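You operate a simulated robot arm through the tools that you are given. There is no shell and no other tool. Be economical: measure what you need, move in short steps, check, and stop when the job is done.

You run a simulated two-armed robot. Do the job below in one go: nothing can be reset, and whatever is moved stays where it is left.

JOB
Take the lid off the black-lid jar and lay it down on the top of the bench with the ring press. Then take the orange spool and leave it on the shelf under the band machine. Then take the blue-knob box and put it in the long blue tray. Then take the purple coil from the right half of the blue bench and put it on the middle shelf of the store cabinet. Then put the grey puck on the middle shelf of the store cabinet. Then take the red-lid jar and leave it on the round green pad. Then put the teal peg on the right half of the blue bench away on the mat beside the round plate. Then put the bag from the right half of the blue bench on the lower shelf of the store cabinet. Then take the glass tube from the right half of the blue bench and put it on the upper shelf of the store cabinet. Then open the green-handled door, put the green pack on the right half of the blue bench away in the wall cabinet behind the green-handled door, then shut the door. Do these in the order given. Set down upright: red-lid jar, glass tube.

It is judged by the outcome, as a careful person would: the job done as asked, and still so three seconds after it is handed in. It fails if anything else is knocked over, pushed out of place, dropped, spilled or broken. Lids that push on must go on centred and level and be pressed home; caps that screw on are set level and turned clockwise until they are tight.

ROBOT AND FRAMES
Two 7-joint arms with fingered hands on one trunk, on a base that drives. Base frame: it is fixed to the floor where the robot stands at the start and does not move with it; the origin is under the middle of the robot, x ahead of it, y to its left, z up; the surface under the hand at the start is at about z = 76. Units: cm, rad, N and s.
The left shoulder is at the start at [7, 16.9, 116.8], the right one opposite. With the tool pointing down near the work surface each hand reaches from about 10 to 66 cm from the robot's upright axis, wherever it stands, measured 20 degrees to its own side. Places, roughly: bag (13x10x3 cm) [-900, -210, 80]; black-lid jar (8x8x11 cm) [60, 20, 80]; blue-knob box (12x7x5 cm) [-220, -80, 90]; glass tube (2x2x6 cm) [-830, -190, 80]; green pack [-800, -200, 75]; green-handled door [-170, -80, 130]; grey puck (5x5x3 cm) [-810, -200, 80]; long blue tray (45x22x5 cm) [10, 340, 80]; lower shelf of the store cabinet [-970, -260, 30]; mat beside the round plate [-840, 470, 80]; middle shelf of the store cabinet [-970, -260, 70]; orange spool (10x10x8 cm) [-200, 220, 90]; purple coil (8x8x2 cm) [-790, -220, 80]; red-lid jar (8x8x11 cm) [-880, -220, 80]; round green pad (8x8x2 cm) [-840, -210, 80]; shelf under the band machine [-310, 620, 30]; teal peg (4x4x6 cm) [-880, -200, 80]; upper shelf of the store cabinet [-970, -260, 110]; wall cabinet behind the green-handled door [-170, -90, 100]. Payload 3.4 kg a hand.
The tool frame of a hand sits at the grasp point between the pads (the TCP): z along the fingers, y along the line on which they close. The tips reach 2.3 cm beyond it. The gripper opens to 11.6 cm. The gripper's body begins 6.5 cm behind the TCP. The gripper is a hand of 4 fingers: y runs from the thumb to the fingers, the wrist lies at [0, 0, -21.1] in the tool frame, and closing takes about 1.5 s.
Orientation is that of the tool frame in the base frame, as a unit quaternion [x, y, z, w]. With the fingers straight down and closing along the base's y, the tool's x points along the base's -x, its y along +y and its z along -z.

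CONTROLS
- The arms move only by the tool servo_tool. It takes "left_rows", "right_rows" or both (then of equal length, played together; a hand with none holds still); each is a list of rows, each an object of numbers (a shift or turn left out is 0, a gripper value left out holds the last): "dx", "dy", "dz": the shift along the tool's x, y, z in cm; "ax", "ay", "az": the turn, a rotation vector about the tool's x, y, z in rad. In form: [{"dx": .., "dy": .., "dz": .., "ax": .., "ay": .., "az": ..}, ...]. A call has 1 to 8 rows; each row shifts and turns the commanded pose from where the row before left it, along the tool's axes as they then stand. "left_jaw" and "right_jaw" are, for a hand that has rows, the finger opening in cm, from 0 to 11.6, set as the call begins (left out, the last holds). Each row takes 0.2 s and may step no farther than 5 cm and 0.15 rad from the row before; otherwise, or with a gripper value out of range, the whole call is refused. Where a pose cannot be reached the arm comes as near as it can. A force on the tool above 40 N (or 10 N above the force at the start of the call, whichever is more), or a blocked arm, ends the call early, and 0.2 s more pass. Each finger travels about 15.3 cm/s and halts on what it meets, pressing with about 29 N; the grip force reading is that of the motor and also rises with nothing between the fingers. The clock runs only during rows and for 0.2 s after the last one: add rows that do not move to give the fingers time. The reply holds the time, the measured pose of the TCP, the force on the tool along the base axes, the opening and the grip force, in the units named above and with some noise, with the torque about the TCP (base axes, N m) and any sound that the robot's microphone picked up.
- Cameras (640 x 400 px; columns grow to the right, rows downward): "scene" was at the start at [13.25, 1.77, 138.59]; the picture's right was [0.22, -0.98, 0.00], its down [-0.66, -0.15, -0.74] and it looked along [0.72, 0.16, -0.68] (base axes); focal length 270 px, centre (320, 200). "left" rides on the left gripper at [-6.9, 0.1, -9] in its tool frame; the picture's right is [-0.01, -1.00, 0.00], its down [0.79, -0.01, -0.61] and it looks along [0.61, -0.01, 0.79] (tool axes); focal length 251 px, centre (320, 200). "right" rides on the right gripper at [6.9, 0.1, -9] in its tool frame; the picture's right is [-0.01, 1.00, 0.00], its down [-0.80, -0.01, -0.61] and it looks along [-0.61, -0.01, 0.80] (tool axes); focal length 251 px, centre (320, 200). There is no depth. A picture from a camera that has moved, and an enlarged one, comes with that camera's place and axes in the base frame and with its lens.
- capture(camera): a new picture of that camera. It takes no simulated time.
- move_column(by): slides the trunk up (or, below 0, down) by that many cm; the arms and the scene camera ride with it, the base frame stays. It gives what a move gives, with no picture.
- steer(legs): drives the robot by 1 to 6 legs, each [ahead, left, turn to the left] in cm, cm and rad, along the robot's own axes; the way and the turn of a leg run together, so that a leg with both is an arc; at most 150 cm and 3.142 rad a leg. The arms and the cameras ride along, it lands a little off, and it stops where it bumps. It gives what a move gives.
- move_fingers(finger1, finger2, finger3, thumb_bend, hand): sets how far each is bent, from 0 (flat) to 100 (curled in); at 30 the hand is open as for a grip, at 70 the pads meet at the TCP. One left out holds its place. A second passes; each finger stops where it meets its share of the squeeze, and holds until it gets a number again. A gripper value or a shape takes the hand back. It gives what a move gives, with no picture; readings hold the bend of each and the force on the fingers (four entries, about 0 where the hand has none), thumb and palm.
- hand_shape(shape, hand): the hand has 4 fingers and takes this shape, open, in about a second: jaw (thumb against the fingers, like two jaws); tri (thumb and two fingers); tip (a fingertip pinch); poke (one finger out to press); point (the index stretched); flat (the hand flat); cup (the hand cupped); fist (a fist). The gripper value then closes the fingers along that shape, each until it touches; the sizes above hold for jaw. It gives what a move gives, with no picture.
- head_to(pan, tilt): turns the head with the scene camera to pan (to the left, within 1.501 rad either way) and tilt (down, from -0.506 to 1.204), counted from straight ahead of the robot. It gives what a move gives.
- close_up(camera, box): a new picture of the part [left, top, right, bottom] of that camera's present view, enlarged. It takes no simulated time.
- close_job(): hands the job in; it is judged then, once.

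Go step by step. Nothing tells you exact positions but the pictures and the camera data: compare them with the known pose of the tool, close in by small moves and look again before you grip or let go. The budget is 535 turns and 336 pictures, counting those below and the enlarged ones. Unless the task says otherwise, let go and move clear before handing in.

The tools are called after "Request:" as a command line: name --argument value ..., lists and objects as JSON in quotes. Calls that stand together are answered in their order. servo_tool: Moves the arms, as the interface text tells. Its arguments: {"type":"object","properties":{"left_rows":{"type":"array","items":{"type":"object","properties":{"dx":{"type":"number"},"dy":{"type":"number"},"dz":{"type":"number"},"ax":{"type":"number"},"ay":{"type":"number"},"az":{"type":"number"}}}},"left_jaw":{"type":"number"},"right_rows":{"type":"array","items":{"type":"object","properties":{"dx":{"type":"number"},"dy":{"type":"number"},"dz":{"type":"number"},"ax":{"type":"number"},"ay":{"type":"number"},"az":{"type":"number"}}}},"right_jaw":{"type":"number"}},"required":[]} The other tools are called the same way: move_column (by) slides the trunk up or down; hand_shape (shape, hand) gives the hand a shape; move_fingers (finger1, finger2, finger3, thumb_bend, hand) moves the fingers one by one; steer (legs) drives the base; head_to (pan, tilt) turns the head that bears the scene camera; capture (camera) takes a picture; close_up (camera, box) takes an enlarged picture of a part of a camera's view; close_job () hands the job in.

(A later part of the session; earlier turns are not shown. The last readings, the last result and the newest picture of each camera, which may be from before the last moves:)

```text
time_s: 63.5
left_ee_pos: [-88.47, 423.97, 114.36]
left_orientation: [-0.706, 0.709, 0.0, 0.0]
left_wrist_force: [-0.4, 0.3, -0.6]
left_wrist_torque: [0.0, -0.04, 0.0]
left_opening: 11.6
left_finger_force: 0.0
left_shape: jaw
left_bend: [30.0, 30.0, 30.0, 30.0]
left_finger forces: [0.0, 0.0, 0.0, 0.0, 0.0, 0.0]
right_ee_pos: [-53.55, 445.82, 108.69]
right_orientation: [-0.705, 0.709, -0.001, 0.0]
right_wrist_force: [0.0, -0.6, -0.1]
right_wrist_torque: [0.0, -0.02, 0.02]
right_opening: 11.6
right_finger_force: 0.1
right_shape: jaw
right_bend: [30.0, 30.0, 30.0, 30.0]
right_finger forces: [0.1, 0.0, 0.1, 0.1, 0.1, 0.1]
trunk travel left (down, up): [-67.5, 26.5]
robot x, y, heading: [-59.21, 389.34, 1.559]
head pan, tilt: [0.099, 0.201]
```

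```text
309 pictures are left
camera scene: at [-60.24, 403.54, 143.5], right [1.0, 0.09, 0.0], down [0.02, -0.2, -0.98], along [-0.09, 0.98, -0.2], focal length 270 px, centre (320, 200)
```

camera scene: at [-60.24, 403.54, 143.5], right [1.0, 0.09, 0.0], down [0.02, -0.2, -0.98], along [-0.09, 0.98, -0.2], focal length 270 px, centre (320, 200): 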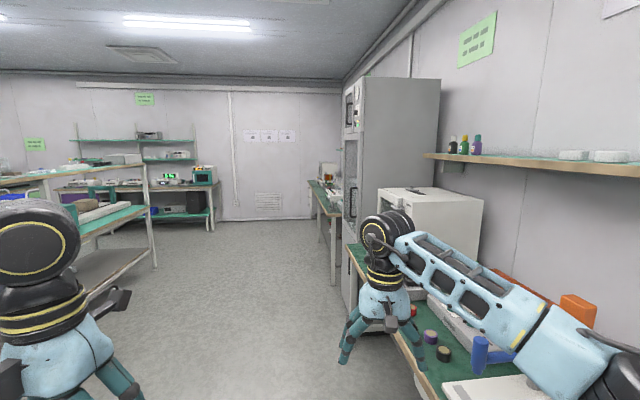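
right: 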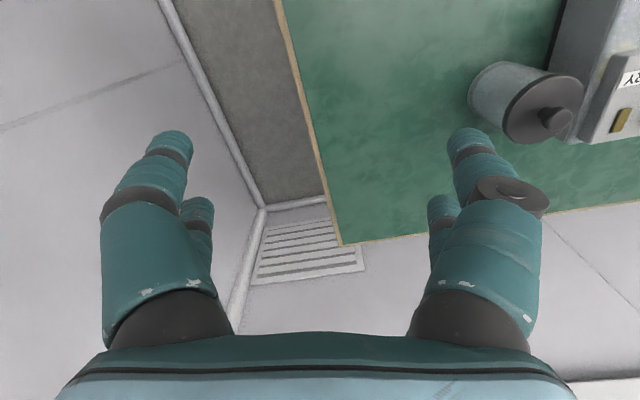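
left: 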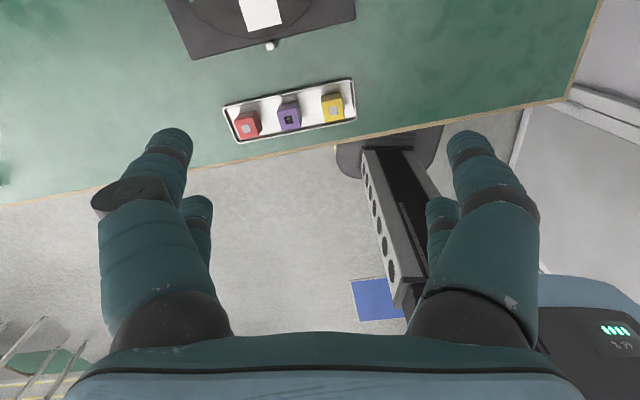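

Some coloured ring-like discs lie on this bench. I'll look closer at this bench, the next one, and the bench opposite.

Request:
steer --legs '[[60, 0, 0]]'

Request:
head_to --pan -1.1 --tilt 0.5

Request:
capture --camera "scene"

Request:
head_to --pan -0.3 --tilt 0.3

Request:
capture --camera "scene"

Request:
head_to --pan 1.0 --tilt 0.35

Request:
capture --camera "scene"

```text
time_s: 66.9
left_ee_pos: [-87.83, 484.19, 114.36]
left_orientation: [-0.704, 0.711, 0.0, 0.001]
left_wrist_force: [0.1, -0.2, 0.7]
left_wrist_torque: [-0.02, 0.0, -0.01]
left_opening: 11.58
left_finger_force: 0.1
left_shape: jaw
left_bend: [30.0, 30.0, 30.0, 30.0]
left_finger forces: [0.0, 0.0, 0.1, 0.0, 0.0, 0.0]
right_ee_pos: [-52.95, 505.95, 108.5]
right_orientation: [-0.703, 0.711, 0.0, 0.001]
right_wrist_force: [-0.2, 0.4, 0.9]
right_wrist_torque: [-0.01, -0.02, 0.03]
right_opening: 11.6
right_finger_force: 0.1
right_shape: jaw
right_bend: [30.0, 30.0, 30.0, 30.0]
right_finger forces: [0.0, 0.0, 0.0, 0.1, 0.0, 0.0]
trunk travel left (down, up): [-67.5, 26.5]
robot x, y, heading: [-59.04, 449.51, 1.563]
head pan, tilt: [0.099, 0.201]
```

```text
time_s: 68.3
left_ee_pos: [-87.74, 484.18, 114.18]
left_orientation: [-0.704, 0.71, 0.0, 0.0]
left_wrist_force: [0.9, -0.3, 0.1]
left_wrist_torque: [0.01, -0.02, 0.01]
left_opening: 11.58
left_finger_force: 0.0
left_shape: jaw
left_bend: [30.0, 30.0, 30.0, 30.0]
left_finger forces: [0.1, 0.0, 0.1, 0.1, 0.0, 0.0]
right_ee_pos: [-52.94, 505.81, 108.67]
right_orientation: [-0.703, 0.711, 0.001, 0.0]
right_wrist_force: [-0.7, 0.9, -0.3]
right_wrist_torque: [-0.03, 0.01, 0.02]
right_opening: 11.61
right_finger_force: 0.1
right_shape: jaw
right_bend: [30.0, 30.0, 30.0, 30.0]
right_finger forces: [0.0, 0.1, 0.1, 0.0, 0.1, 0.0]
trunk travel left (down, up): [-67.5, 26.5]
robot x, y, heading: [-59.06, 449.51, 1.562]
head pan, tilt: [-1.1, 0.499]
```

```text
308 pictures are left
camera scene: at [-50.75, 458.41, 140.73], right [0.45, -0.89, 0.0], down [-0.43, -0.21, -0.88], along [0.79, 0.39, -0.48], focal length 270 px, centre (320, 200)
```

scene: 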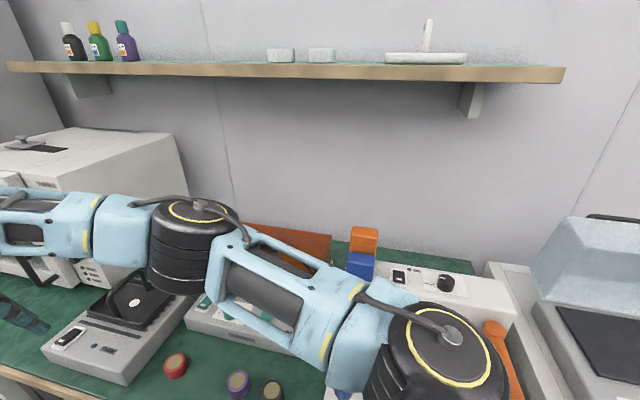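

```text
time_s: 69.5
left_ee_pos: [-87.76, 484.22, 114.2]
left_orientation: [-0.704, 0.71, 0.0, 0.0]
left_wrist_force: [-0.1, -0.1, -0.3]
left_wrist_torque: [-0.03, -0.01, -0.02]
left_opening: 11.62
left_finger_force: 0.1
left_shape: jaw
left_bend: [30.0, 30.0, 30.0, 30.0]
left_finger forces: [0.0, 0.0, 0.0, 0.0, 0.1, 0.0]
right_ee_pos: [-52.9, 505.89, 108.54]
right_orientation: [-0.704, 0.711, 0.0, -0.001]
right_wrist_force: [-0.1, 0.3, -0.2]
right_wrist_torque: [0.0, 0.03, 0.05]
right_opening: 11.58
right_finger_force: 0.0
right_shape: jaw
right_bend: [30.0, 30.0, 30.0, 30.0]
right_finger forces: [0.0, 0.0, 0.0, 0.1, 0.1, 0.1]
trunk travel left (down, up): [-67.5, 26.5]
robot x, y, heading: [-58.7, 449.24, 1.566]
head pan, tilt: [-0.3, 0.3]
```

```text
307 pictures are left
camera scene: at [-56.04, 463.24, 142.57], right [0.95, -0.31, 0.0], down [-0.09, -0.28, -0.96], along [0.29, 0.91, -0.3], focal length 270 px, centre (320, 200)
```

scene: 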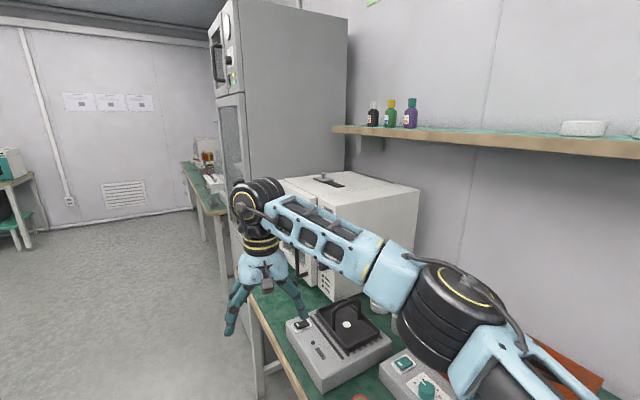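

```text
time_s: 70.9
left_ee_pos: [-87.85, 484.21, 114.3]
left_orientation: [-0.704, 0.71, 0.0, 0.0]
left_wrist_force: [0.2, -0.6, 0.6]
left_wrist_torque: [0.02, 0.01, 0.0]
left_opening: 11.59
left_finger_force: 0.0
left_shape: jaw
left_bend: [30.0, 30.0, 30.0, 30.0]
left_finger forces: [0.0, 0.2, 0.0, 0.1, 0.0, 0.0]
right_ee_pos: [-52.83, 505.97, 108.71]
right_orientation: [-0.703, 0.711, 0.001, 0.0]
right_wrist_force: [-0.7, -0.6, 0.4]
right_wrist_torque: [0.02, 0.03, -0.01]
right_opening: 11.58
right_finger_force: 0.1
right_shape: jaw
right_bend: [30.0, 30.0, 30.0, 30.0]
right_finger forces: [0.1, 0.0, 0.0, 0.1, 0.0, 0.0]
trunk travel left (down, up): [-67.5, 26.5]
robot x, y, heading: [-59.26, 449.75, 1.557]
head pan, tilt: [1.0, 0.351]
```

```text
306 pictures are left
camera scene: at [-66.68, 459.46, 142.1], right [0.55, 0.84, 0.0], down [0.29, -0.19, -0.94], along [-0.79, 0.52, -0.34], focal length 270 px, centre (320, 200)
```

scene: 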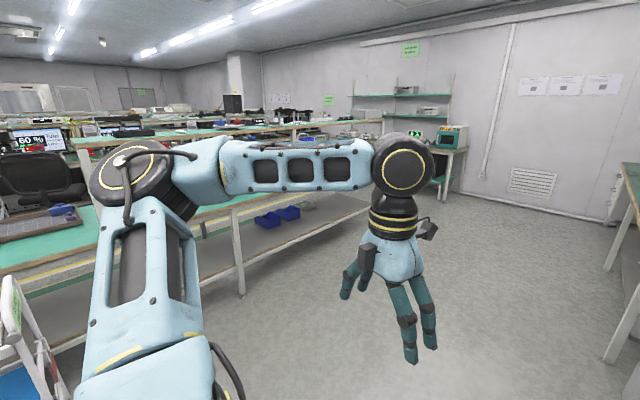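

This is a sealing station. I'll continue to the far benches.

Request:
steer --legs '[[130, 0, 0]]'

Request:
head_to --pan -0.75 --tilt 0.35

Request:
capture --camera "scene"

Request:
head_to --pan 0.5 --tilt 0.25

Request:
capture --camera "scene"

Request:
head_to --pan 1.4 --tilt 0.35

Request:
capture --camera "scene"

```text
time_s: 75.0
left_ee_pos: [-87.56, 560.18, 115.18]
left_orientation: [-0.703, 0.711, 0.009, 0.01]
left_wrist_force: [0.2, -0.2, -0.8]
left_wrist_torque: [0.04, 0.0, 0.01]
left_opening: 11.59
left_finger_force: 0.0
left_shape: jaw
left_bend: [30.0, 30.0, 30.0, 30.0]
left_finger forces: [0.0, 0.0, 0.1, 0.0, 0.1, 0.1]
right_ee_pos: [-53.7, 581.02, 110.36]
right_orientation: [0.714, -0.7, -0.003, -0.013]
right_wrist_force: [29.0, -49.6, 15.8]
right_wrist_torque: [4.33, 2.0, -1.88]
right_opening: 11.61
right_finger_force: 0.0
right_shape: jaw
right_bend: [30.0, 30.0, 30.0, 30.0]
right_finger forces: [0.0, 0.0, 3.4, 0.0, 0.0, 50.9]
trunk travel left (down, up): [-67.5, 26.5]
robot x, y, heading: [-58.81, 527.8, 1.553]
head pan, tilt: [1.0, 0.351]
stopped in leg 1: the robot was blocked; the commanded pose is now the measured one
```

```text
time_s: 76.8
left_ee_pos: [-87.76, 559.91, 115.18]
left_orientation: [-0.705, 0.709, 0.01, 0.013]
left_wrist_force: [-0.1, -0.6, -0.6]
left_wrist_torque: [-0.01, -0.02, 0.02]
left_opening: 11.58
left_finger_force: 0.1
left_shape: jaw
left_bend: [30.0, 30.0, 30.0, 30.0]
left_finger forces: [0.0, 0.1, 0.1, 0.0, 0.1, 0.1]
right_ee_pos: [-53.69, 581.15, 110.24]
right_orientation: [0.714, -0.7, -0.003, -0.013]
right_wrist_force: [29.6, -61.0, 19.4]
right_wrist_torque: [5.31, 1.91, -2.18]
right_opening: 11.59
right_finger_force: 0.0
right_shape: jaw
right_bend: [30.0, 30.0, 30.0, 30.0]
right_finger forces: [0.1, 0.1, 4.4, 0.1, 0.1, 61.0]
trunk travel left (down, up): [-67.5, 26.5]
robot x, y, heading: [-58.71, 528.22, 1.567]
head pan, tilt: [-0.75, 0.351]
```

```text
305 pictures are left
camera scene: at [-52.53, 535.66, 142.46], right [0.73, -0.69, -0.02], down [-0.23, -0.22, -0.95], along [0.65, 0.69, -0.32], focal length 270 px, centre (320, 200)
```

scene: 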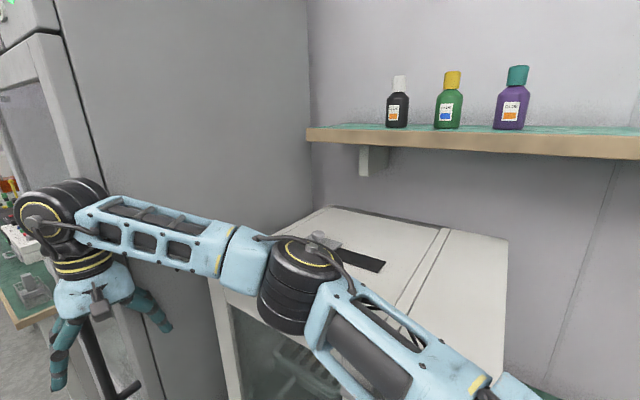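

```text
time_s: 78.2
left_ee_pos: [-87.66, 559.92, 115.17]
left_orientation: [-0.704, 0.71, 0.01, 0.013]
left_wrist_force: [0.2, 0.2, 0.8]
left_wrist_torque: [0.04, 0.0, 0.01]
left_opening: 11.57
left_finger_force: 0.1
left_shape: jaw
left_bend: [30.0, 30.0, 30.0, 30.0]
left_finger forces: [0.1, 0.0, 0.0, 0.0, 0.0, 0.0]
right_ee_pos: [-53.75, 581.0, 110.29]
right_orientation: [0.713, -0.701, -0.003, -0.013]
right_wrist_force: [29.8, -60.5, 19.4]
right_wrist_torque: [5.26, 1.9, -2.15]
right_opening: 11.6
right_finger_force: 0.1
right_shape: jaw
right_bend: [30.0, 30.0, 30.0, 30.0]
right_finger forces: [0.0, 0.0, 4.4, 0.1, 0.0, 60.6]
trunk travel left (down, up): [-67.5, 26.5]
robot x, y, heading: [-58.58, 528.33, 1.564]
head pan, tilt: [0.499, 0.25]
```

```text
304 pictures are left
camera scene: at [-63.33, 537.11, 143.41], right [0.88, 0.47, 0.02], down [0.12, -0.19, -0.98], along [-0.45, 0.86, -0.22], focal length 270 px, centre (320, 200)
```

scene: 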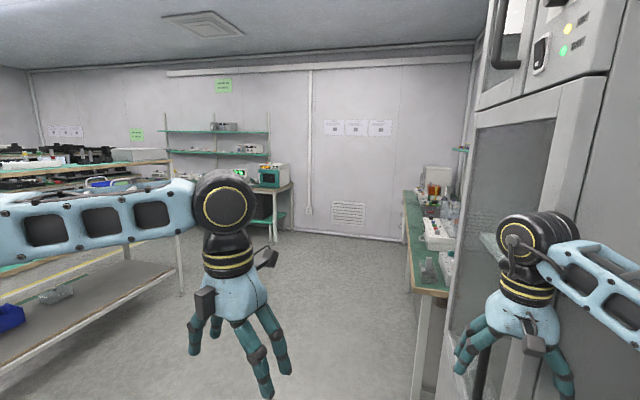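

```text
time_s: 79.4
left_ee_pos: [-87.79, 559.91, 115.17]
left_orientation: [-0.704, 0.71, 0.01, 0.012]
left_wrist_force: [-1.1, -0.4, 0.6]
left_wrist_torque: [-0.01, 0.01, -0.01]
left_opening: 11.61
left_finger_force: 0.2
left_shape: jaw
left_bend: [30.0, 30.0, 30.0, 30.0]
left_finger forces: [0.0, 0.0, 0.0, 0.0, 0.0, 0.1]
right_ee_pos: [-53.52, 581.02, 110.29]
right_orientation: [0.713, -0.701, -0.003, -0.013]
right_wrist_force: [29.8, -60.4, 20.5]
right_wrist_torque: [5.26, 1.87, -2.18]
right_opening: 11.59
right_finger_force: 0.0
right_shape: jaw
right_bend: [30.0, 30.0, 30.0, 30.0]
right_finger forces: [0.0, 0.0, 4.3, 0.0, 0.1, 60.3]
trunk travel left (down, up): [-67.5, 26.5]
robot x, y, heading: [-58.71, 528.31, 1.562]
head pan, tilt: [1.4, 0.351]
```

```text
303 pictures are left
camera scene: at [-68.1, 530.58, 142.23], right [0.18, 0.98, 0.03], down [0.34, -0.03, -0.94], along [-0.92, 0.18, -0.34], focal length 270 px, centre (320, 200)
```

scene: 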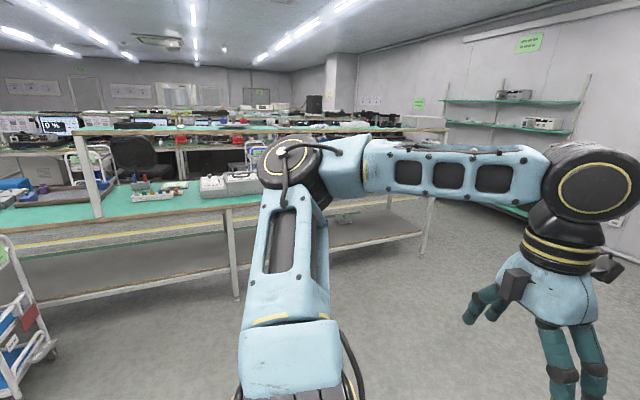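

I bumped the tall cabinet's handle with the right hand, so I'll back off straight, then pull both arms in before travelling further.

Request:
steer --legs '[[-40, 0, 0], [0, 30, 0]]'

Request:
head_to --pan -0.5 --tilt 0.1

Request:
capture --camera "scene"

Request:
servo_tool --right_rows '[{"dx": 4}, {"dx": 4}, {"dx": 4}, {"dx": 4}, {"dx": 4}, {"dx": 4}]'

```text
time_s: 80.3
left_ee_pos: [-87.76, 559.87, 114.6]
left_orientation: [-0.703, 0.711, 0.003, 0.007]
left_wrist_force: [0.5, -0.3, 0.4]
left_wrist_torque: [-0.01, 0.0, -0.05]
left_opening: 11.59
left_finger_force: 0.1
left_shape: jaw
left_bend: [30.0, 30.0, 30.0, 30.0]
left_finger forces: [0.0, 0.1, 0.1, 0.0, 0.1, 0.0]
right_ee_pos: [-53.75, 580.85, 109.31]
right_orientation: [0.715, -0.699, 0.001, -0.008]
right_wrist_force: [10.0, -20.1, 1.1]
right_wrist_torque: [1.63, 0.75, -0.7]
right_opening: 11.59
right_finger_force: 0.0
right_shape: jaw
right_bend: [30.0, 30.0, 30.0, 30.0]
right_finger forces: [0.0, 0.0, 1.0, 0.0, 0.1, 20.3]
trunk travel left (down, up): [-67.5, 26.5]
robot x, y, heading: [-58.35, 526.29, 1.562]
head pan, tilt: [1.4, 0.351]
stopped in leg 1: the robot was blocked; the commanded pose is now the measured one
```

```text
time_s: 82.2
left_ee_pos: [-87.67, 559.75, 114.61]
left_orientation: [-0.703, 0.711, 0.003, 0.008]
left_wrist_force: [-0.2, 0.2, -0.1]
left_wrist_torque: [0.05, 0.02, 0.01]
left_opening: 11.56
left_finger_force: 0.1
left_shape: jaw
left_bend: [30.0, 30.0, 30.0, 30.0]
left_finger forces: [0.0, 0.0, 0.1, 0.1, 0.0, 0.0]
right_ee_pos: [-53.78, 580.86, 109.29]
right_orientation: [0.714, -0.7, 0.001, -0.007]
right_wrist_force: [13.0, -27.5, 6.7]
right_wrist_torque: [2.29, 0.86, -0.97]
right_opening: 11.57
right_finger_force: 0.0
right_shape: jaw
right_bend: [30.0, 30.0, 30.0, 30.0]
right_finger forces: [0.0, 0.0, 1.4, 0.0, 0.0, 27.1]
trunk travel left (down, up): [-67.5, 26.5]
robot x, y, heading: [-58.58, 526.48, 1.562]
head pan, tilt: [-0.499, 0.099]
```

```text
302 pictures are left
camera scene: at [-54.5, 537.21, 144.66], right [0.87, -0.49, 0.0], down [-0.04, -0.07, -1.0], along [0.48, 0.87, -0.08], focal length 270 px, centre (320, 200)
```

scene: 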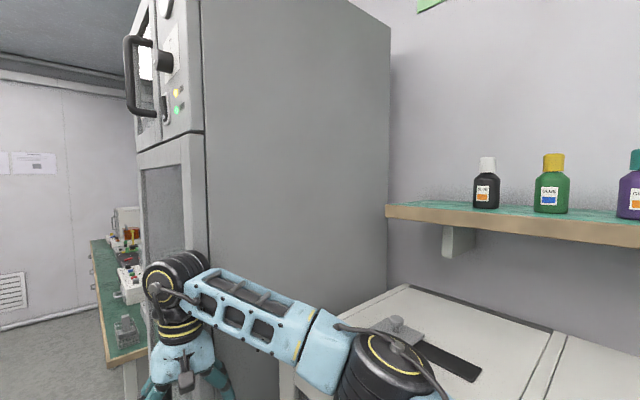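

```text
time_s: 83.6
left_ee_pos: [-86.23, 559.86, 114.64]
left_orientation: [-0.701, 0.713, 0.006, 0.003]
left_wrist_force: [0.0, -1.7, 0.2]
left_wrist_torque: [0.09, 0.02, -0.03]
left_opening: 11.6
left_finger_force: 0.2
left_shape: jaw
left_bend: [30.0, 30.0, 30.0, 30.0]
left_finger forces: [0.1, 0.0, 0.0, 0.0, 0.1, 0.1]
right_ee_pos: [-52.03, 556.84, 108.6]
right_orientation: [0.711, -0.703, -0.003, -0.001]
right_wrist_force: [0.0, -1.5, 0.5]
right_wrist_torque: [0.1, 0.02, 0.0]
right_opening: 11.63
right_finger_force: 0.0
right_shape: jaw
right_bend: [30.0, 30.0, 30.0, 30.0]
right_finger forces: [0.0, 0.0, 0.0, 0.1, 0.0, 0.1]
trunk travel left (down, up): [-67.5, 26.5]
robot x, y, heading: [-58.08, 526.07, 1.551]
head pan, tilt: [-0.499, 0.099]
```

Free now. I'll shift left and move ahead to view the last benches.

Request:
steer --legs '[[0, 50, 0], [80, 0, 0]]'

Request:
head_to --pan -0.8 --tilt 0.35

Request:
capture --camera "scene"

Request:
head_to --pan 0.7 --tilt 0.25

Request:
capture --camera "scene"

Request:
head_to --pan 1.5 --tilt 0.35

Request:
capture --camera "scene"

```text
time_s: 90.4
left_ee_pos: [-136.26, 641.78, 114.12]
left_orientation: [-0.703, 0.711, -0.001, -0.001]
left_wrist_force: [-0.1, 0.0, 0.2]
left_wrist_torque: [0.01, 0.0, -0.01]
left_opening: 11.62
left_finger_force: 0.1
left_shape: jaw
left_bend: [30.0, 30.0, 30.0, 30.0]
left_finger forces: [0.0, 0.0, 0.0, 0.0, 0.1, 0.1]
right_ee_pos: [-102.11, 638.61, 108.41]
right_orientation: [0.713, -0.701, 0.005, -0.001]
right_wrist_force: [0.6, -0.7, 0.0]
right_wrist_torque: [0.0, -0.01, 0.02]
right_opening: 11.6
right_finger_force: 0.1
right_shape: jaw
right_bend: [30.0, 30.0, 30.0, 30.0]
right_finger forces: [0.0, 0.1, 0.0, 0.0, 0.0, 0.0]
trunk travel left (down, up): [-67.5, 26.5]
robot x, y, heading: [-107.87, 606.78, 1.558]
head pan, tilt: [-0.499, 0.099]
```

```text
time_s: 91.2
left_ee_pos: [-136.33, 641.78, 114.28]
left_orientation: [-0.704, 0.711, 0.0, 0.0]
left_wrist_force: [-0.6, -0.1, -0.5]
left_wrist_torque: [0.04, 0.01, -0.01]
left_opening: 11.59
left_finger_force: 0.0
left_shape: jaw
left_bend: [30.0, 30.0, 30.0, 30.0]
left_finger forces: [0.0, 0.0, 0.0, 0.0, 0.0, 0.1]
right_ee_pos: [-101.94, 638.69, 108.44]
right_orientation: [0.714, -0.701, 0.005, 0.0]
right_wrist_force: [0.2, -0.3, 0.1]
right_wrist_torque: [-0.03, 0.0, 0.0]
right_opening: 11.58
right_finger_force: 0.0
right_shape: jaw
right_bend: [30.0, 30.0, 30.0, 30.0]
right_finger forces: [0.0, 0.0, 0.0, 0.0, 0.0, 0.0]
trunk travel left (down, up): [-67.5, 26.5]
robot x, y, heading: [-107.81, 606.41, 1.558]
head pan, tilt: [-0.799, 0.351]
```

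```text
301 pictures are left
camera scene: at [-100.73, 618.1, 142.11], right [0.69, -0.72, 0.0], down [-0.25, -0.24, -0.94], along [0.68, 0.65, -0.34], focal length 270 px, centre (320, 200)
```

scene: 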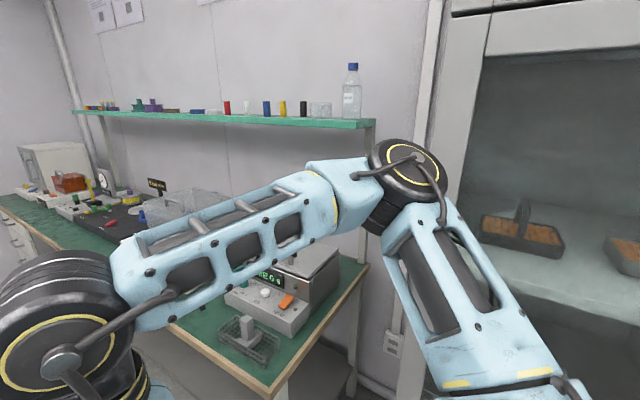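

```text
time_s: 92.8
left_ee_pos: [-136.34, 641.75, 114.14]
left_orientation: [-0.704, 0.711, 0.0, -0.001]
left_wrist_force: [0.3, 0.2, -0.2]
left_wrist_torque: [-0.03, -0.02, 0.0]
left_opening: 11.62
left_finger_force: 0.1
left_shape: jaw
left_bend: [30.0, 30.0, 30.0, 30.0]
left_finger forces: [0.0, 0.1, 0.0, 0.0, 0.0, 0.1]
right_ee_pos: [-101.88, 638.72, 108.53]
right_orientation: [0.713, -0.701, 0.004, 0.001]
right_wrist_force: [-0.2, -0.3, -0.9]
right_wrist_torque: [-0.02, 0.03, -0.03]
right_opening: 11.59
right_finger_force: 0.1
right_shape: jaw
right_bend: [30.0, 30.0, 30.0, 30.0]
right_finger forces: [0.0, 0.0, 0.0, 0.0, 0.1, 0.0]
trunk travel left (down, up): [-67.5, 26.5]
robot x, y, heading: [-107.66, 606.53, 1.565]
head pan, tilt: [0.7, 0.25]
```

```text
300 pictures are left
camera scene: at [-113.4, 618.88, 143.04], right [0.77, 0.64, 0.0], down [0.16, -0.19, -0.97], along [-0.62, 0.75, -0.25], focal length 270 px, centre (320, 200)
```

scene: 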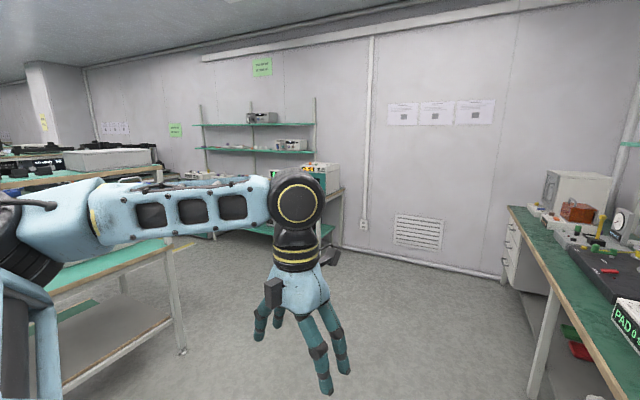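

```text
time_s: 94.0
left_ee_pos: [-136.3, 641.89, 114.2]
left_orientation: [-0.703, 0.712, -0.001, -0.001]
left_wrist_force: [-1.2, 0.0, 0.0]
left_wrist_torque: [-0.01, -0.02, 0.0]
left_opening: 11.6
left_finger_force: 0.0
left_shape: jaw
left_bend: [30.0, 30.0, 30.0, 30.0]
left_finger forces: [0.1, 0.0, 0.0, 0.0, 0.0, 0.1]
right_ee_pos: [-101.93, 638.66, 108.43]
right_orientation: [0.713, -0.701, 0.005, 0.0]
right_wrist_force: [0.2, 0.6, 0.0]
right_wrist_torque: [0.01, -0.02, -0.01]
right_opening: 11.59
right_finger_force: 0.0
right_shape: jaw
right_bend: [30.0, 30.0, 30.0, 30.0]
right_finger forces: [0.0, 0.0, 0.0, 0.0, 0.1, 0.1]
trunk travel left (down, up): [-67.5, 26.5]
robot x, y, heading: [-107.53, 606.83, 1.558]
head pan, tilt: [1.499, 0.351]
```

```text
299 pictures are left
camera scene: at [-116.74, 612.44, 142.1], right [0.08, 1.0, 0.0], down [0.34, -0.03, -0.94], along [-0.94, 0.08, -0.34], focal length 270 px, centre (320, 200)
```

scene: 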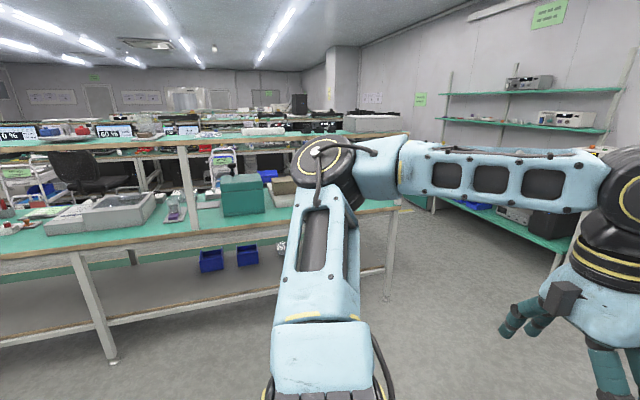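

I'll zoom in on the teal bench's equipment and the lower shelf under the band machine.

Request:
close_up --camera "scene" --box '[0, 130, 240, 280]'

Request:
close_up --camera "scene" --box '[180, 140, 340, 240]'

Request:
steer --legs '[[0, 0, 0.8]]'

Request:
head_to --pan -0.3 --tilt 0.3

Request:
close_up --camera "scene" --box '[160, 80, 480, 280]'

Request:
head_to --pan 1.4 --tilt 0.35

Request:
capture --camera "scene"

```text
2.67 times, centred on (120, 205) of scene
camera zoom: at [-116.74, 612.44, 142.1], right [0.08, 1.0, 0.0], down [0.34, -0.03, -0.94], along [-0.94, 0.08, -0.34], focal length 721 px, centre (853, 187)
```

zoom: 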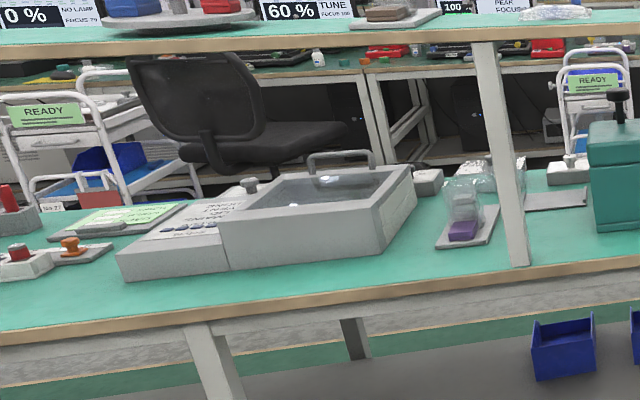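

```text
4.00 times, centred on (260, 190) of scene
camera zoom: at [-116.74, 612.44, 142.1], right [0.08, 1.0, 0.0], down [0.34, -0.03, -0.94], along [-0.94, 0.08, -0.34], focal length 1081 px, centre (560, 240)
```

zoom: 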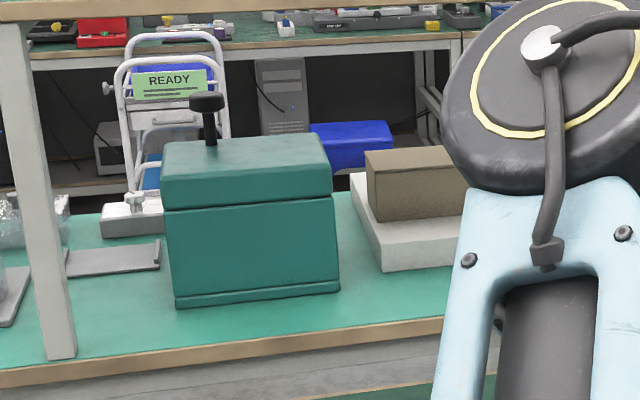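

```text
time_s: 96.5
left_ee_pos: [-152.77, 610.41, 114.2]
left_orientation: [0.925, -0.379, 0.001, 0.0]
left_wrist_force: [0.4, -0.8, -0.4]
left_wrist_torque: [-0.05, -0.01, -0.01]
left_opening: 11.6
left_finger_force: 0.0
left_shape: jaw
left_bend: [30.0, 30.0, 30.0, 30.0]
left_finger forces: [0.0, 0.0, 0.0, 0.0, 0.0, 0.0]
right_ee_pos: [-126.87, 633.05, 108.51]
right_orientation: [0.931, -0.366, 0.004, -0.002]
right_wrist_force: [-0.8, 0.3, 0.7]
right_wrist_torque: [0.04, 0.02, -0.04]
right_opening: 11.59
right_finger_force: 0.1
right_shape: jaw
right_bend: [30.0, 30.0, 30.0, 30.0]
right_finger forces: [0.1, 0.0, 0.1, 0.0, 0.0, 0.1]
trunk travel left (down, up): [-67.5, 26.5]
robot x, y, heading: [-107.55, 606.78, 2.362]
head pan, tilt: [1.499, 0.351]
```

```text
time_s: 98.3
left_ee_pos: [-152.78, 610.34, 114.17]
left_orientation: [0.926, -0.378, 0.001, 0.0]
left_wrist_force: [-1.2, 1.3, -0.4]
left_wrist_torque: [0.01, -0.01, -0.02]
left_opening: 11.61
left_finger_force: 0.0
left_shape: jaw
left_bend: [30.0, 30.0, 30.0, 30.0]
left_finger forces: [0.1, 0.0, 0.0, 0.0, 0.1, 0.0]
right_ee_pos: [-126.82, 632.93, 108.57]
right_orientation: [0.931, -0.365, 0.004, -0.001]
right_wrist_force: [0.1, 0.8, 0.4]
right_wrist_torque: [-0.01, -0.01, -0.02]
right_opening: 11.59
right_finger_force: 0.1
right_shape: jaw
right_bend: [30.0, 30.0, 30.0, 30.0]
right_finger forces: [0.1, 0.1, 0.0, 0.0, 0.0, 0.0]
trunk travel left (down, up): [-67.5, 26.5]
robot x, y, heading: [-107.75, 606.76, 2.36]
head pan, tilt: [-0.3, 0.3]
```

```text
2.00 times, centred on (320, 180) of scene
camera zoom: at [-115.53, 618.38, 142.57], right [0.88, 0.47, 0.0], down [0.14, -0.26, -0.96], along [-0.45, 0.84, -0.3], focal length 540 px, centre (320, 240)
```

zoom: 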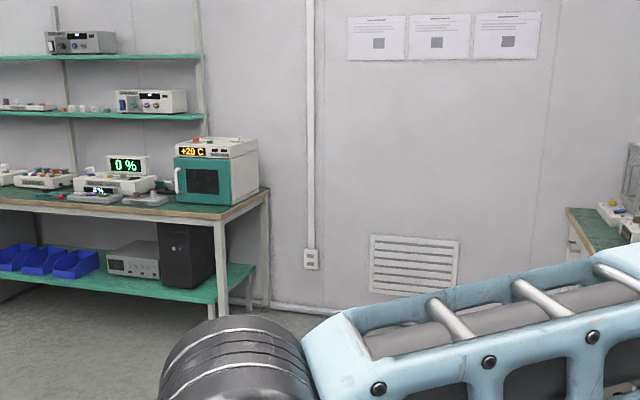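

```text
time_s: 100.0
left_ee_pos: [-152.84, 610.35, 114.21]
left_orientation: [0.926, -0.379, 0.001, 0.0]
left_wrist_force: [-0.6, 0.0, -0.3]
left_wrist_torque: [-0.01, 0.0, 0.01]
left_opening: 11.59
left_finger_force: 0.0
left_shape: jaw
left_bend: [30.0, 30.0, 30.0, 30.0]
left_finger forces: [0.0, 0.1, 0.0, 0.1, 0.0, 0.0]
right_ee_pos: [-126.75, 633.04, 108.46]
right_orientation: [0.931, -0.365, 0.005, -0.001]
right_wrist_force: [-1.0, -0.8, -0.2]
right_wrist_torque: [0.0, 0.0, 0.01]
right_opening: 11.61
right_finger_force: 0.1
right_shape: jaw
right_bend: [30.0, 30.0, 30.0, 30.0]
right_finger forces: [0.0, 0.1, 0.0, 0.0, 0.0, 0.0]
trunk travel left (down, up): [-67.5, 26.5]
robot x, y, heading: [-107.58, 606.78, 2.367]
head pan, tilt: [1.4, 0.351]
```

```text
295 pictures are left
camera scene: at [-118.66, 604.73, 142.1], right [-0.58, 0.81, 0.0], down [0.28, 0.2, -0.94], along [-0.76, -0.55, -0.34], focal length 270 px, centre (320, 200)
```

scene: 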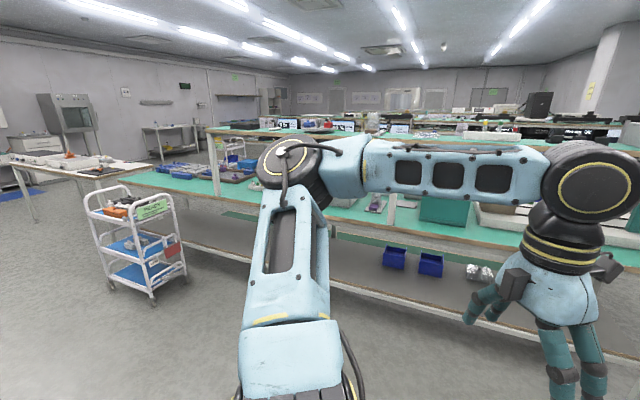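

No sure ring press here. I'll go back down the aisle and read the labels of the presses on the first two benches.

Request:
steer --legs '[[0, 0, 2.35], [0, 25, 0], [150, 0, 0], [150, 0, 0]]'

Request:
head_to --pan 0.9 --tilt 0.3

Request:
capture --camera "scene"

Request:
head_to --pan -0.8 --tilt 0.3

Request:
capture --camera "scene"

```text
time_s: 107.0
left_ee_pos: [-64.93, 566.18, 116.84]
left_orientation: [0.747, 0.661, 0.075, 0.014]
left_wrist_force: [0.3, -0.6, -0.2]
left_wrist_torque: [0.07, 0.02, 0.02]
left_opening: 11.61
left_finger_force: 0.1
left_shape: jaw
left_bend: [30.0, 30.0, 30.0, 30.0]
left_finger forces: [0.0, 0.0, 0.0, 0.1, 0.0, 0.1]
right_ee_pos: [-102.88, 570.93, 109.92]
right_orientation: [0.746, 0.663, 0.067, 0.015]
right_wrist_force: [0.2, -0.7, 0.1]
right_wrist_torque: [0.05, 0.01, -0.06]
right_opening: 11.61
right_finger_force: 0.0
right_shape: jaw
right_bend: [30.0, 30.0, 30.0, 30.0]
right_finger forces: [0.0, 0.0, 0.1, 0.0, 0.0, 0.0]
trunk travel left (down, up): [-67.5, 26.5]
robot x, y, heading: [-92.67, 603.77, -1.664]
head pan, tilt: [1.4, 0.351]
stopped in leg 2: the robot was blocked; the commanded pose is now the measured one
```

```text
time_s: 108.0
left_ee_pos: [-65.28, 566.05, 116.9]
left_orientation: [0.751, 0.656, 0.073, 0.015]
left_wrist_force: [-0.1, 0.3, 0.5]
left_wrist_torque: [0.02, 0.0, 0.01]
left_opening: 11.59
left_finger_force: 0.1
left_shape: jaw
left_bend: [30.0, 30.0, 30.0, 30.0]
left_finger forces: [0.0, 0.0, 0.0, 0.0, 0.1, 0.1]
right_ee_pos: [-103.02, 571.27, 110.13]
right_orientation: [0.751, 0.658, 0.063, 0.019]
right_wrist_force: [0.1, 1.0, -0.1]
right_wrist_torque: [0.01, -0.05, 0.0]
right_opening: 11.6
right_finger_force: 0.1
right_shape: jaw
right_bend: [30.0, 30.0, 30.0, 30.0]
right_finger forces: [0.0, 0.0, 0.0, 0.0, 0.0, 0.0]
trunk travel left (down, up): [-67.5, 26.5]
robot x, y, heading: [-92.99, 603.54, -1.68]
head pan, tilt: [0.901, 0.3]
```

```text
294 pictures are left
camera scene: at [-104.39, 594.26, 143.84], right [-0.7, -0.71, -0.08], down [-0.09, 0.19, -0.98], along [0.71, -0.67, -0.2], focal length 270 px, centre (320, 200)
```

scene: 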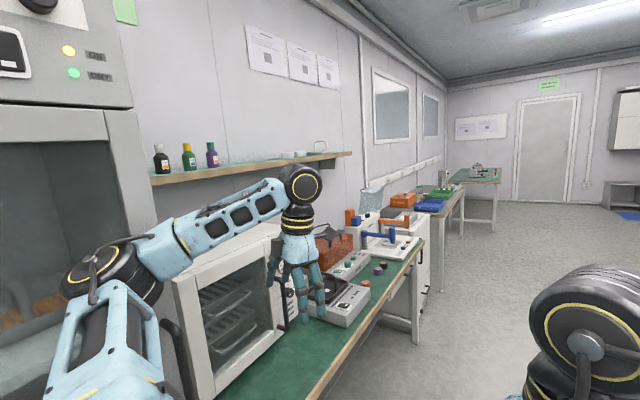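

```text
time_s: 109.7
left_ee_pos: [-65.26, 565.92, 116.9]
left_orientation: [0.751, 0.656, 0.073, 0.016]
left_wrist_force: [0.2, -0.6, -0.7]
left_wrist_torque: [0.02, -0.04, 0.04]
left_opening: 11.61
left_finger_force: 0.1
left_shape: jaw
left_bend: [30.0, 30.0, 30.0, 30.0]
left_finger forces: [0.0, 0.1, 0.1, 0.0, 0.1, 0.1]
right_ee_pos: [-103.12, 571.32, 109.91]
right_orientation: [0.751, 0.657, 0.064, 0.018]
right_wrist_force: [0.1, 0.7, -0.6]
right_wrist_torque: [0.04, -0.04, -0.01]
right_opening: 11.61
right_finger_force: 0.1
right_shape: jaw
right_bend: [30.0, 30.0, 30.0, 30.0]
right_finger forces: [0.1, 0.0, 0.0, 0.0, 0.1, 0.0]
trunk travel left (down, up): [-67.5, 26.5]
robot x, y, heading: [-93.0, 603.73, -1.682]
head pan, tilt: [-0.799, 0.3]
```

```text
293 pictures are left
camera scene: at [-118.26, 595.02, 142.09], right [-0.61, 0.79, -0.09], down [0.35, 0.17, -0.92], along [-0.71, -0.59, -0.38], focal length 270 px, centre (320, 200)
```

scene: 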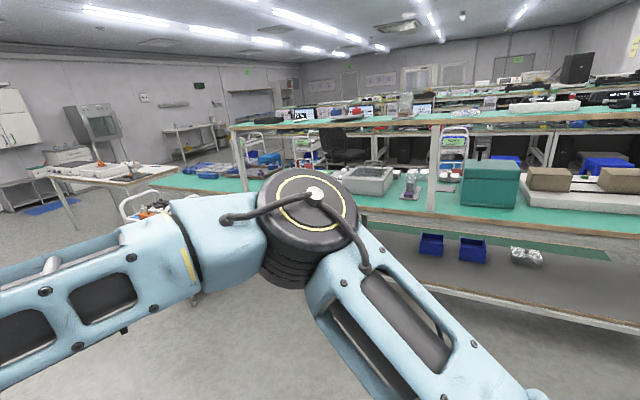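

My left elbow touched the tall cabinet's face, so I'll slide right into the middle of the aisle, then drive back.

Request:
steer --legs '[[0, -30, 0]]'

Request:
head_to --pan 0.6 --tilt 0.2

Request:
capture --camera "scene"

```text
time_s: 110.4
left_ee_pos: [-55.79, 561.22, 111.43]
left_orientation: [0.744, 0.663, 0.076, 0.003]
left_wrist_force: [-1.2, 0.0, 0.2]
left_wrist_torque: [0.04, -0.03, 0.01]
left_opening: 11.58
left_finger_force: 0.0
left_shape: jaw
left_bend: [30.0, 30.0, 30.0, 30.0]
left_finger forces: [0.1, 0.0, 0.0, 0.0, 0.0, 0.0]
right_ee_pos: [-98.54, 571.2, 107.28]
right_orientation: [0.756, 0.65, 0.034, -0.072]
right_wrist_force: [0.6, 0.3, 0.1]
right_wrist_torque: [0.03, 0.03, -0.01]
right_opening: 11.61
right_finger_force: 0.0
right_shape: jaw
right_bend: [30.0, 30.0, 30.0, 30.0]
right_finger forces: [0.1, 0.0, 0.1, 0.0, 0.0, 0.0]
trunk travel left (down, up): [-67.5, 26.5]
robot x, y, heading: [-94.05, 602.46, -1.711]
head pan, tilt: [-0.799, 0.3]
stopped in leg 1: the robot was blocked; the commanded pose is now the measured one
```

```text
time_s: 111.9
left_ee_pos: [-56.38, 560.26, 111.14]
left_orientation: [0.751, 0.656, 0.071, 0.001]
left_wrist_force: [0.2, 0.2, -0.8]
left_wrist_torque: [0.04, -0.01, 0.0]
left_opening: 11.56
left_finger_force: 0.2
left_shape: jaw
left_bend: [30.0, 30.0, 30.0, 30.0]
left_finger forces: [0.0, 0.0, 0.0, 0.0, 0.0, 0.0]
right_ee_pos: [-98.49, 571.0, 107.33]
right_orientation: [0.76, 0.645, 0.035, -0.068]
right_wrist_force: [0.2, 0.1, 0.5]
right_wrist_torque: [-0.01, 0.01, 0.0]
right_opening: 11.63
right_finger_force: 0.1
right_shape: jaw
right_bend: [30.0, 30.0, 30.0, 30.0]
right_finger forces: [0.0, 0.1, 0.0, 0.1, 0.0, 0.0]
trunk travel left (down, up): [-67.5, 26.5]
robot x, y, heading: [-94.18, 602.5, -1.72]
head pan, tilt: [0.6, 0.201]
```

```text
292 pictures are left
camera scene: at [-105.91, 591.82, 144.46], right [-0.9, -0.43, -0.09], down [0.02, 0.16, -0.99], along [0.44, -0.89, -0.13], focal length 270 px, centre (320, 200)
```

scene: 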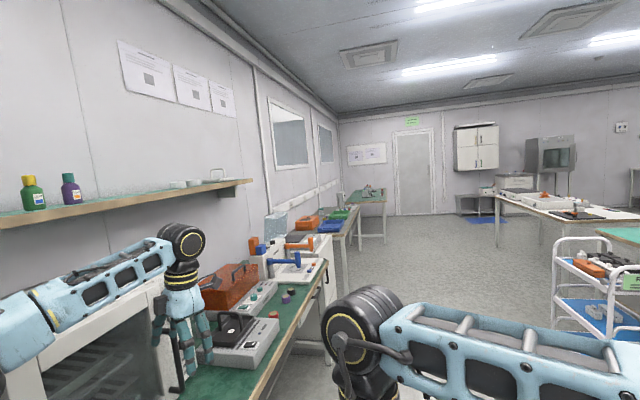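

Something still blocks on the left, so I'll look there directly.

Request:
head_to --pan 1.5 --tilt 0.3

Request:
capture --camera "scene"

Request:
capture --camera "left"

```text
time_s: 113.1
left_ee_pos: [-56.37, 560.33, 111.08]
left_orientation: [0.752, 0.656, 0.071, 0.002]
left_wrist_force: [1.3, -0.4, 0.0]
left_wrist_torque: [-0.01, 0.02, 0.0]
left_opening: 11.62
left_finger_force: 0.1
left_shape: jaw
left_bend: [30.0, 30.0, 30.0, 30.0]
left_finger forces: [0.1, 0.0, 0.0, 0.0, 0.1, 0.0]
right_ee_pos: [-98.56, 571.03, 107.24]
right_orientation: [0.76, 0.646, 0.035, -0.068]
right_wrist_force: [-0.4, 0.8, -0.1]
right_wrist_torque: [-0.03, 0.0, 0.02]
right_opening: 11.6
right_finger_force: 0.1
right_shape: jaw
right_bend: [30.0, 30.0, 30.0, 30.0]
right_finger forces: [0.0, 0.0, 0.0, 0.0, 0.0, 0.0]
trunk travel left (down, up): [-67.5, 26.5]
robot x, y, heading: [-94.17, 602.05, -1.721]
head pan, tilt: [1.499, 0.3]
```

```text
291 pictures are left
camera scene: at [-100.74, 598.11, 143.96], right [-0.22, -0.97, 0.0], down [-0.18, 0.05, -0.98], along [0.96, -0.22, -0.19], focal length 270 px, centre (320, 200)
```

scene: 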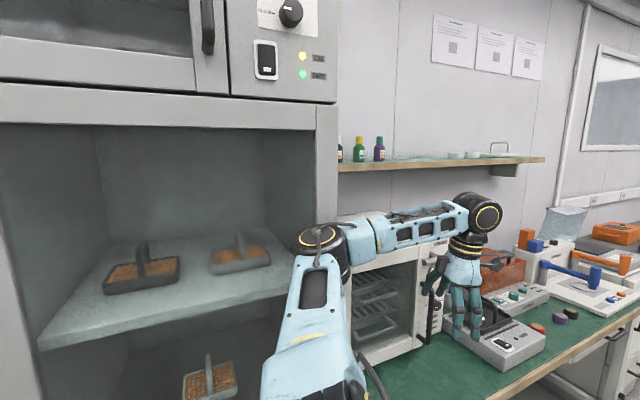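

```text
290 pictures are left
camera left: at [-58.2, 552.79, 119.39], right [-0.99, 0.13, -0.1], down [0.03, 0.73, 0.68], along [0.16, 0.67, -0.72], focal length 251 px, centre (320, 200)
```

left: 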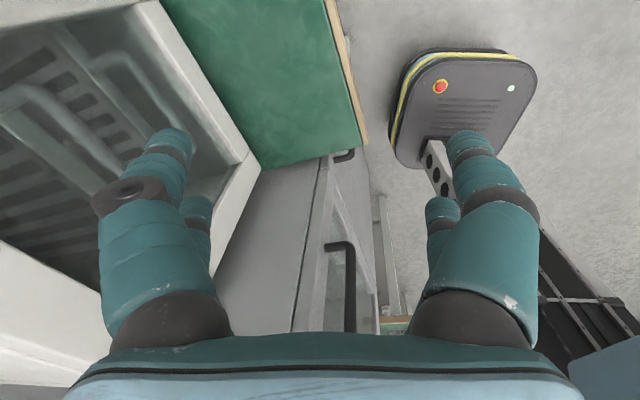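

My left elbow is pressing on the front of the drying cabinet. I'll back off a little, then move away to the right.

Request:
steer --legs '[[-6, -3, 0]]'

Request:
steer --legs '[[0, -30, 0]]'

Request:
capture --camera "scene"

```text
time_s: 113.9
left_ee_pos: [-49.5, 558.29, 100.6]
left_orientation: [0.775, 0.628, 0.065, -0.037]
left_wrist_force: [-0.5, -0.4, -0.3]
left_wrist_torque: [0.0, 0.0, 0.02]
left_opening: 11.61
left_finger_force: 0.1
left_shape: jaw
left_bend: [30.0, 30.0, 30.0, 30.0]
left_finger forces: [0.1, 0.0, 0.1, 0.0, 0.1, 0.1]
right_ee_pos: [-97.6, 570.79, 104.42]
right_orientation: [0.75, 0.637, 0.008, -0.178]
right_wrist_force: [0.4, 0.9, 0.8]
right_wrist_torque: [0.02, 0.03, 0.03]
right_opening: 11.61
right_finger_force: 0.1
right_shape: jaw
right_bend: [30.0, 30.0, 30.0, 30.0]
right_finger forces: [0.1, 0.0, 0.0, 0.0, 0.0, 0.1]
trunk travel left (down, up): [-67.5, 26.5]
robot x, y, heading: [-94.93, 602.09, -1.75]
head pan, tilt: [1.499, 0.3]
stopped in leg 1: the robot was blocked; the commanded pose is now the measured one
```

```text
time_s: 114.6
left_ee_pos: [-61.66, 557.38, 102.02]
left_orientation: [0.823, 0.556, 0.114, 0.017]
left_wrist_force: [-1.4, -0.3, -1.0]
left_wrist_torque: [0.07, -0.13, -0.03]
left_opening: 11.61
left_finger_force: 0.1
left_shape: jaw
left_bend: [30.0, 30.0, 30.0, 30.0]
left_finger forces: [0.0, 0.0, 0.0, 0.0, 0.0, 0.0]
right_ee_pos: [-119.9, 570.21, 97.58]
right_orientation: [0.709, 0.635, 0.048, -0.303]
right_wrist_force: [-2.5, 0.7, -1.0]
right_wrist_torque: [0.03, -0.13, -0.06]
right_opening: 11.59
right_finger_force: 0.1
right_shape: jaw
right_bend: [30.0, 30.0, 30.0, 30.0]
right_finger forces: [0.0, 0.0, 0.0, 0.0, 0.0, 0.0]
trunk travel left (down, up): [-67.5, 26.5]
robot x, y, heading: [-95.65, 602.35, -1.75]
head pan, tilt: [1.499, 0.3]
stopped in leg 1: the robot was blocked; the commanded pose is now the measured one
```

```text
289 pictures are left
camera scene: at [-119.13, 602.47, 144.34], right [-0.25, -0.97, -0.01], down [-0.07, 0.02, -1.0], along [0.97, -0.25, -0.07], focal length 270 px, centre (320, 200)
```

scene: 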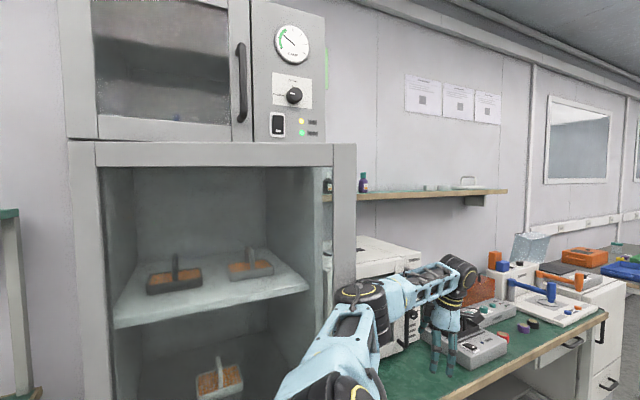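

Request:
head_to --pan 0.0 --tilt 0.7

Request:
capture --camera "scene"

Request:
capture --camera "right"

```text
time_s: 116.2
left_ee_pos: [-61.3, 556.8, 101.99]
left_orientation: [0.82, 0.561, 0.109, 0.028]
left_wrist_force: [0.4, -0.4, 0.5]
left_wrist_torque: [0.03, 0.01, 0.01]
left_opening: 11.58
left_finger_force: 0.1
left_shape: jaw
left_bend: [30.0, 30.0, 30.0, 30.0]
left_finger forces: [0.1, 0.0, 0.1, 0.0, 0.0, 0.1]
right_ee_pos: [-120.17, 569.33, 97.43]
right_orientation: [0.709, 0.636, 0.038, -0.301]
right_wrist_force: [-0.2, 0.9, 0.6]
right_wrist_torque: [-0.02, 0.01, 0.01]
right_opening: 11.59
right_finger_force: 0.1
right_shape: jaw
right_bend: [30.0, 30.0, 30.0, 30.0]
right_finger forces: [0.0, 0.0, 0.0, 0.1, 0.1, 0.0]
trunk travel left (down, up): [-67.5, 26.5]
robot x, y, heading: [-96.21, 602.63, -1.742]
head pan, tilt: [0.0, 0.7]
```

```text
288 pictures are left
camera scene: at [-128.86, 595.41, 138.73], right [-0.96, 0.17, -0.23], down [0.28, 0.6, -0.75], along [0.01, -0.78, -0.62], focal length 270 px, centre (320, 200)
```

scene: 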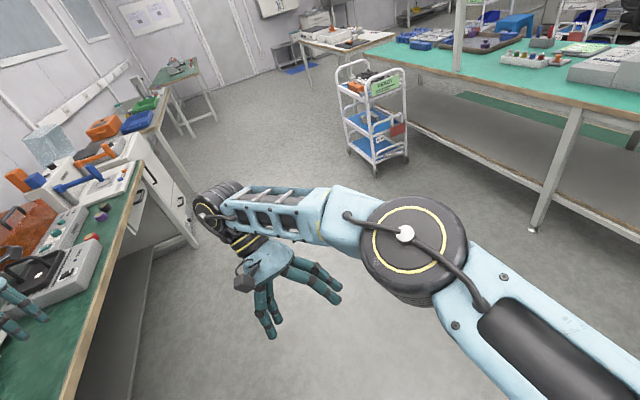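

```text
287 pictures are left
camera right: at [-115.77, 571.14, 107.86], right [0.92, -0.02, -0.38], down [0.04, -0.99, 0.15], along [-0.38, -0.15, -0.91], focal length 251 px, centre (320, 200)
```

right: 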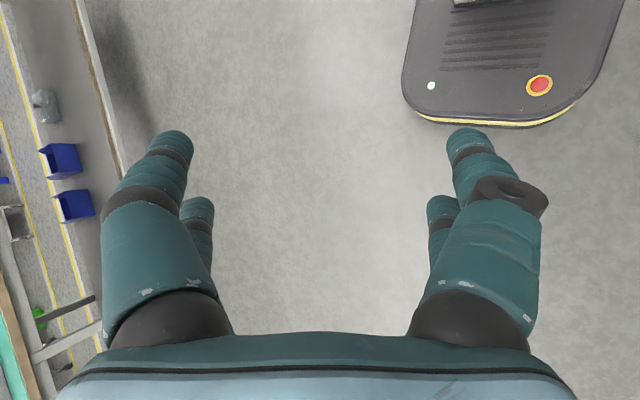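

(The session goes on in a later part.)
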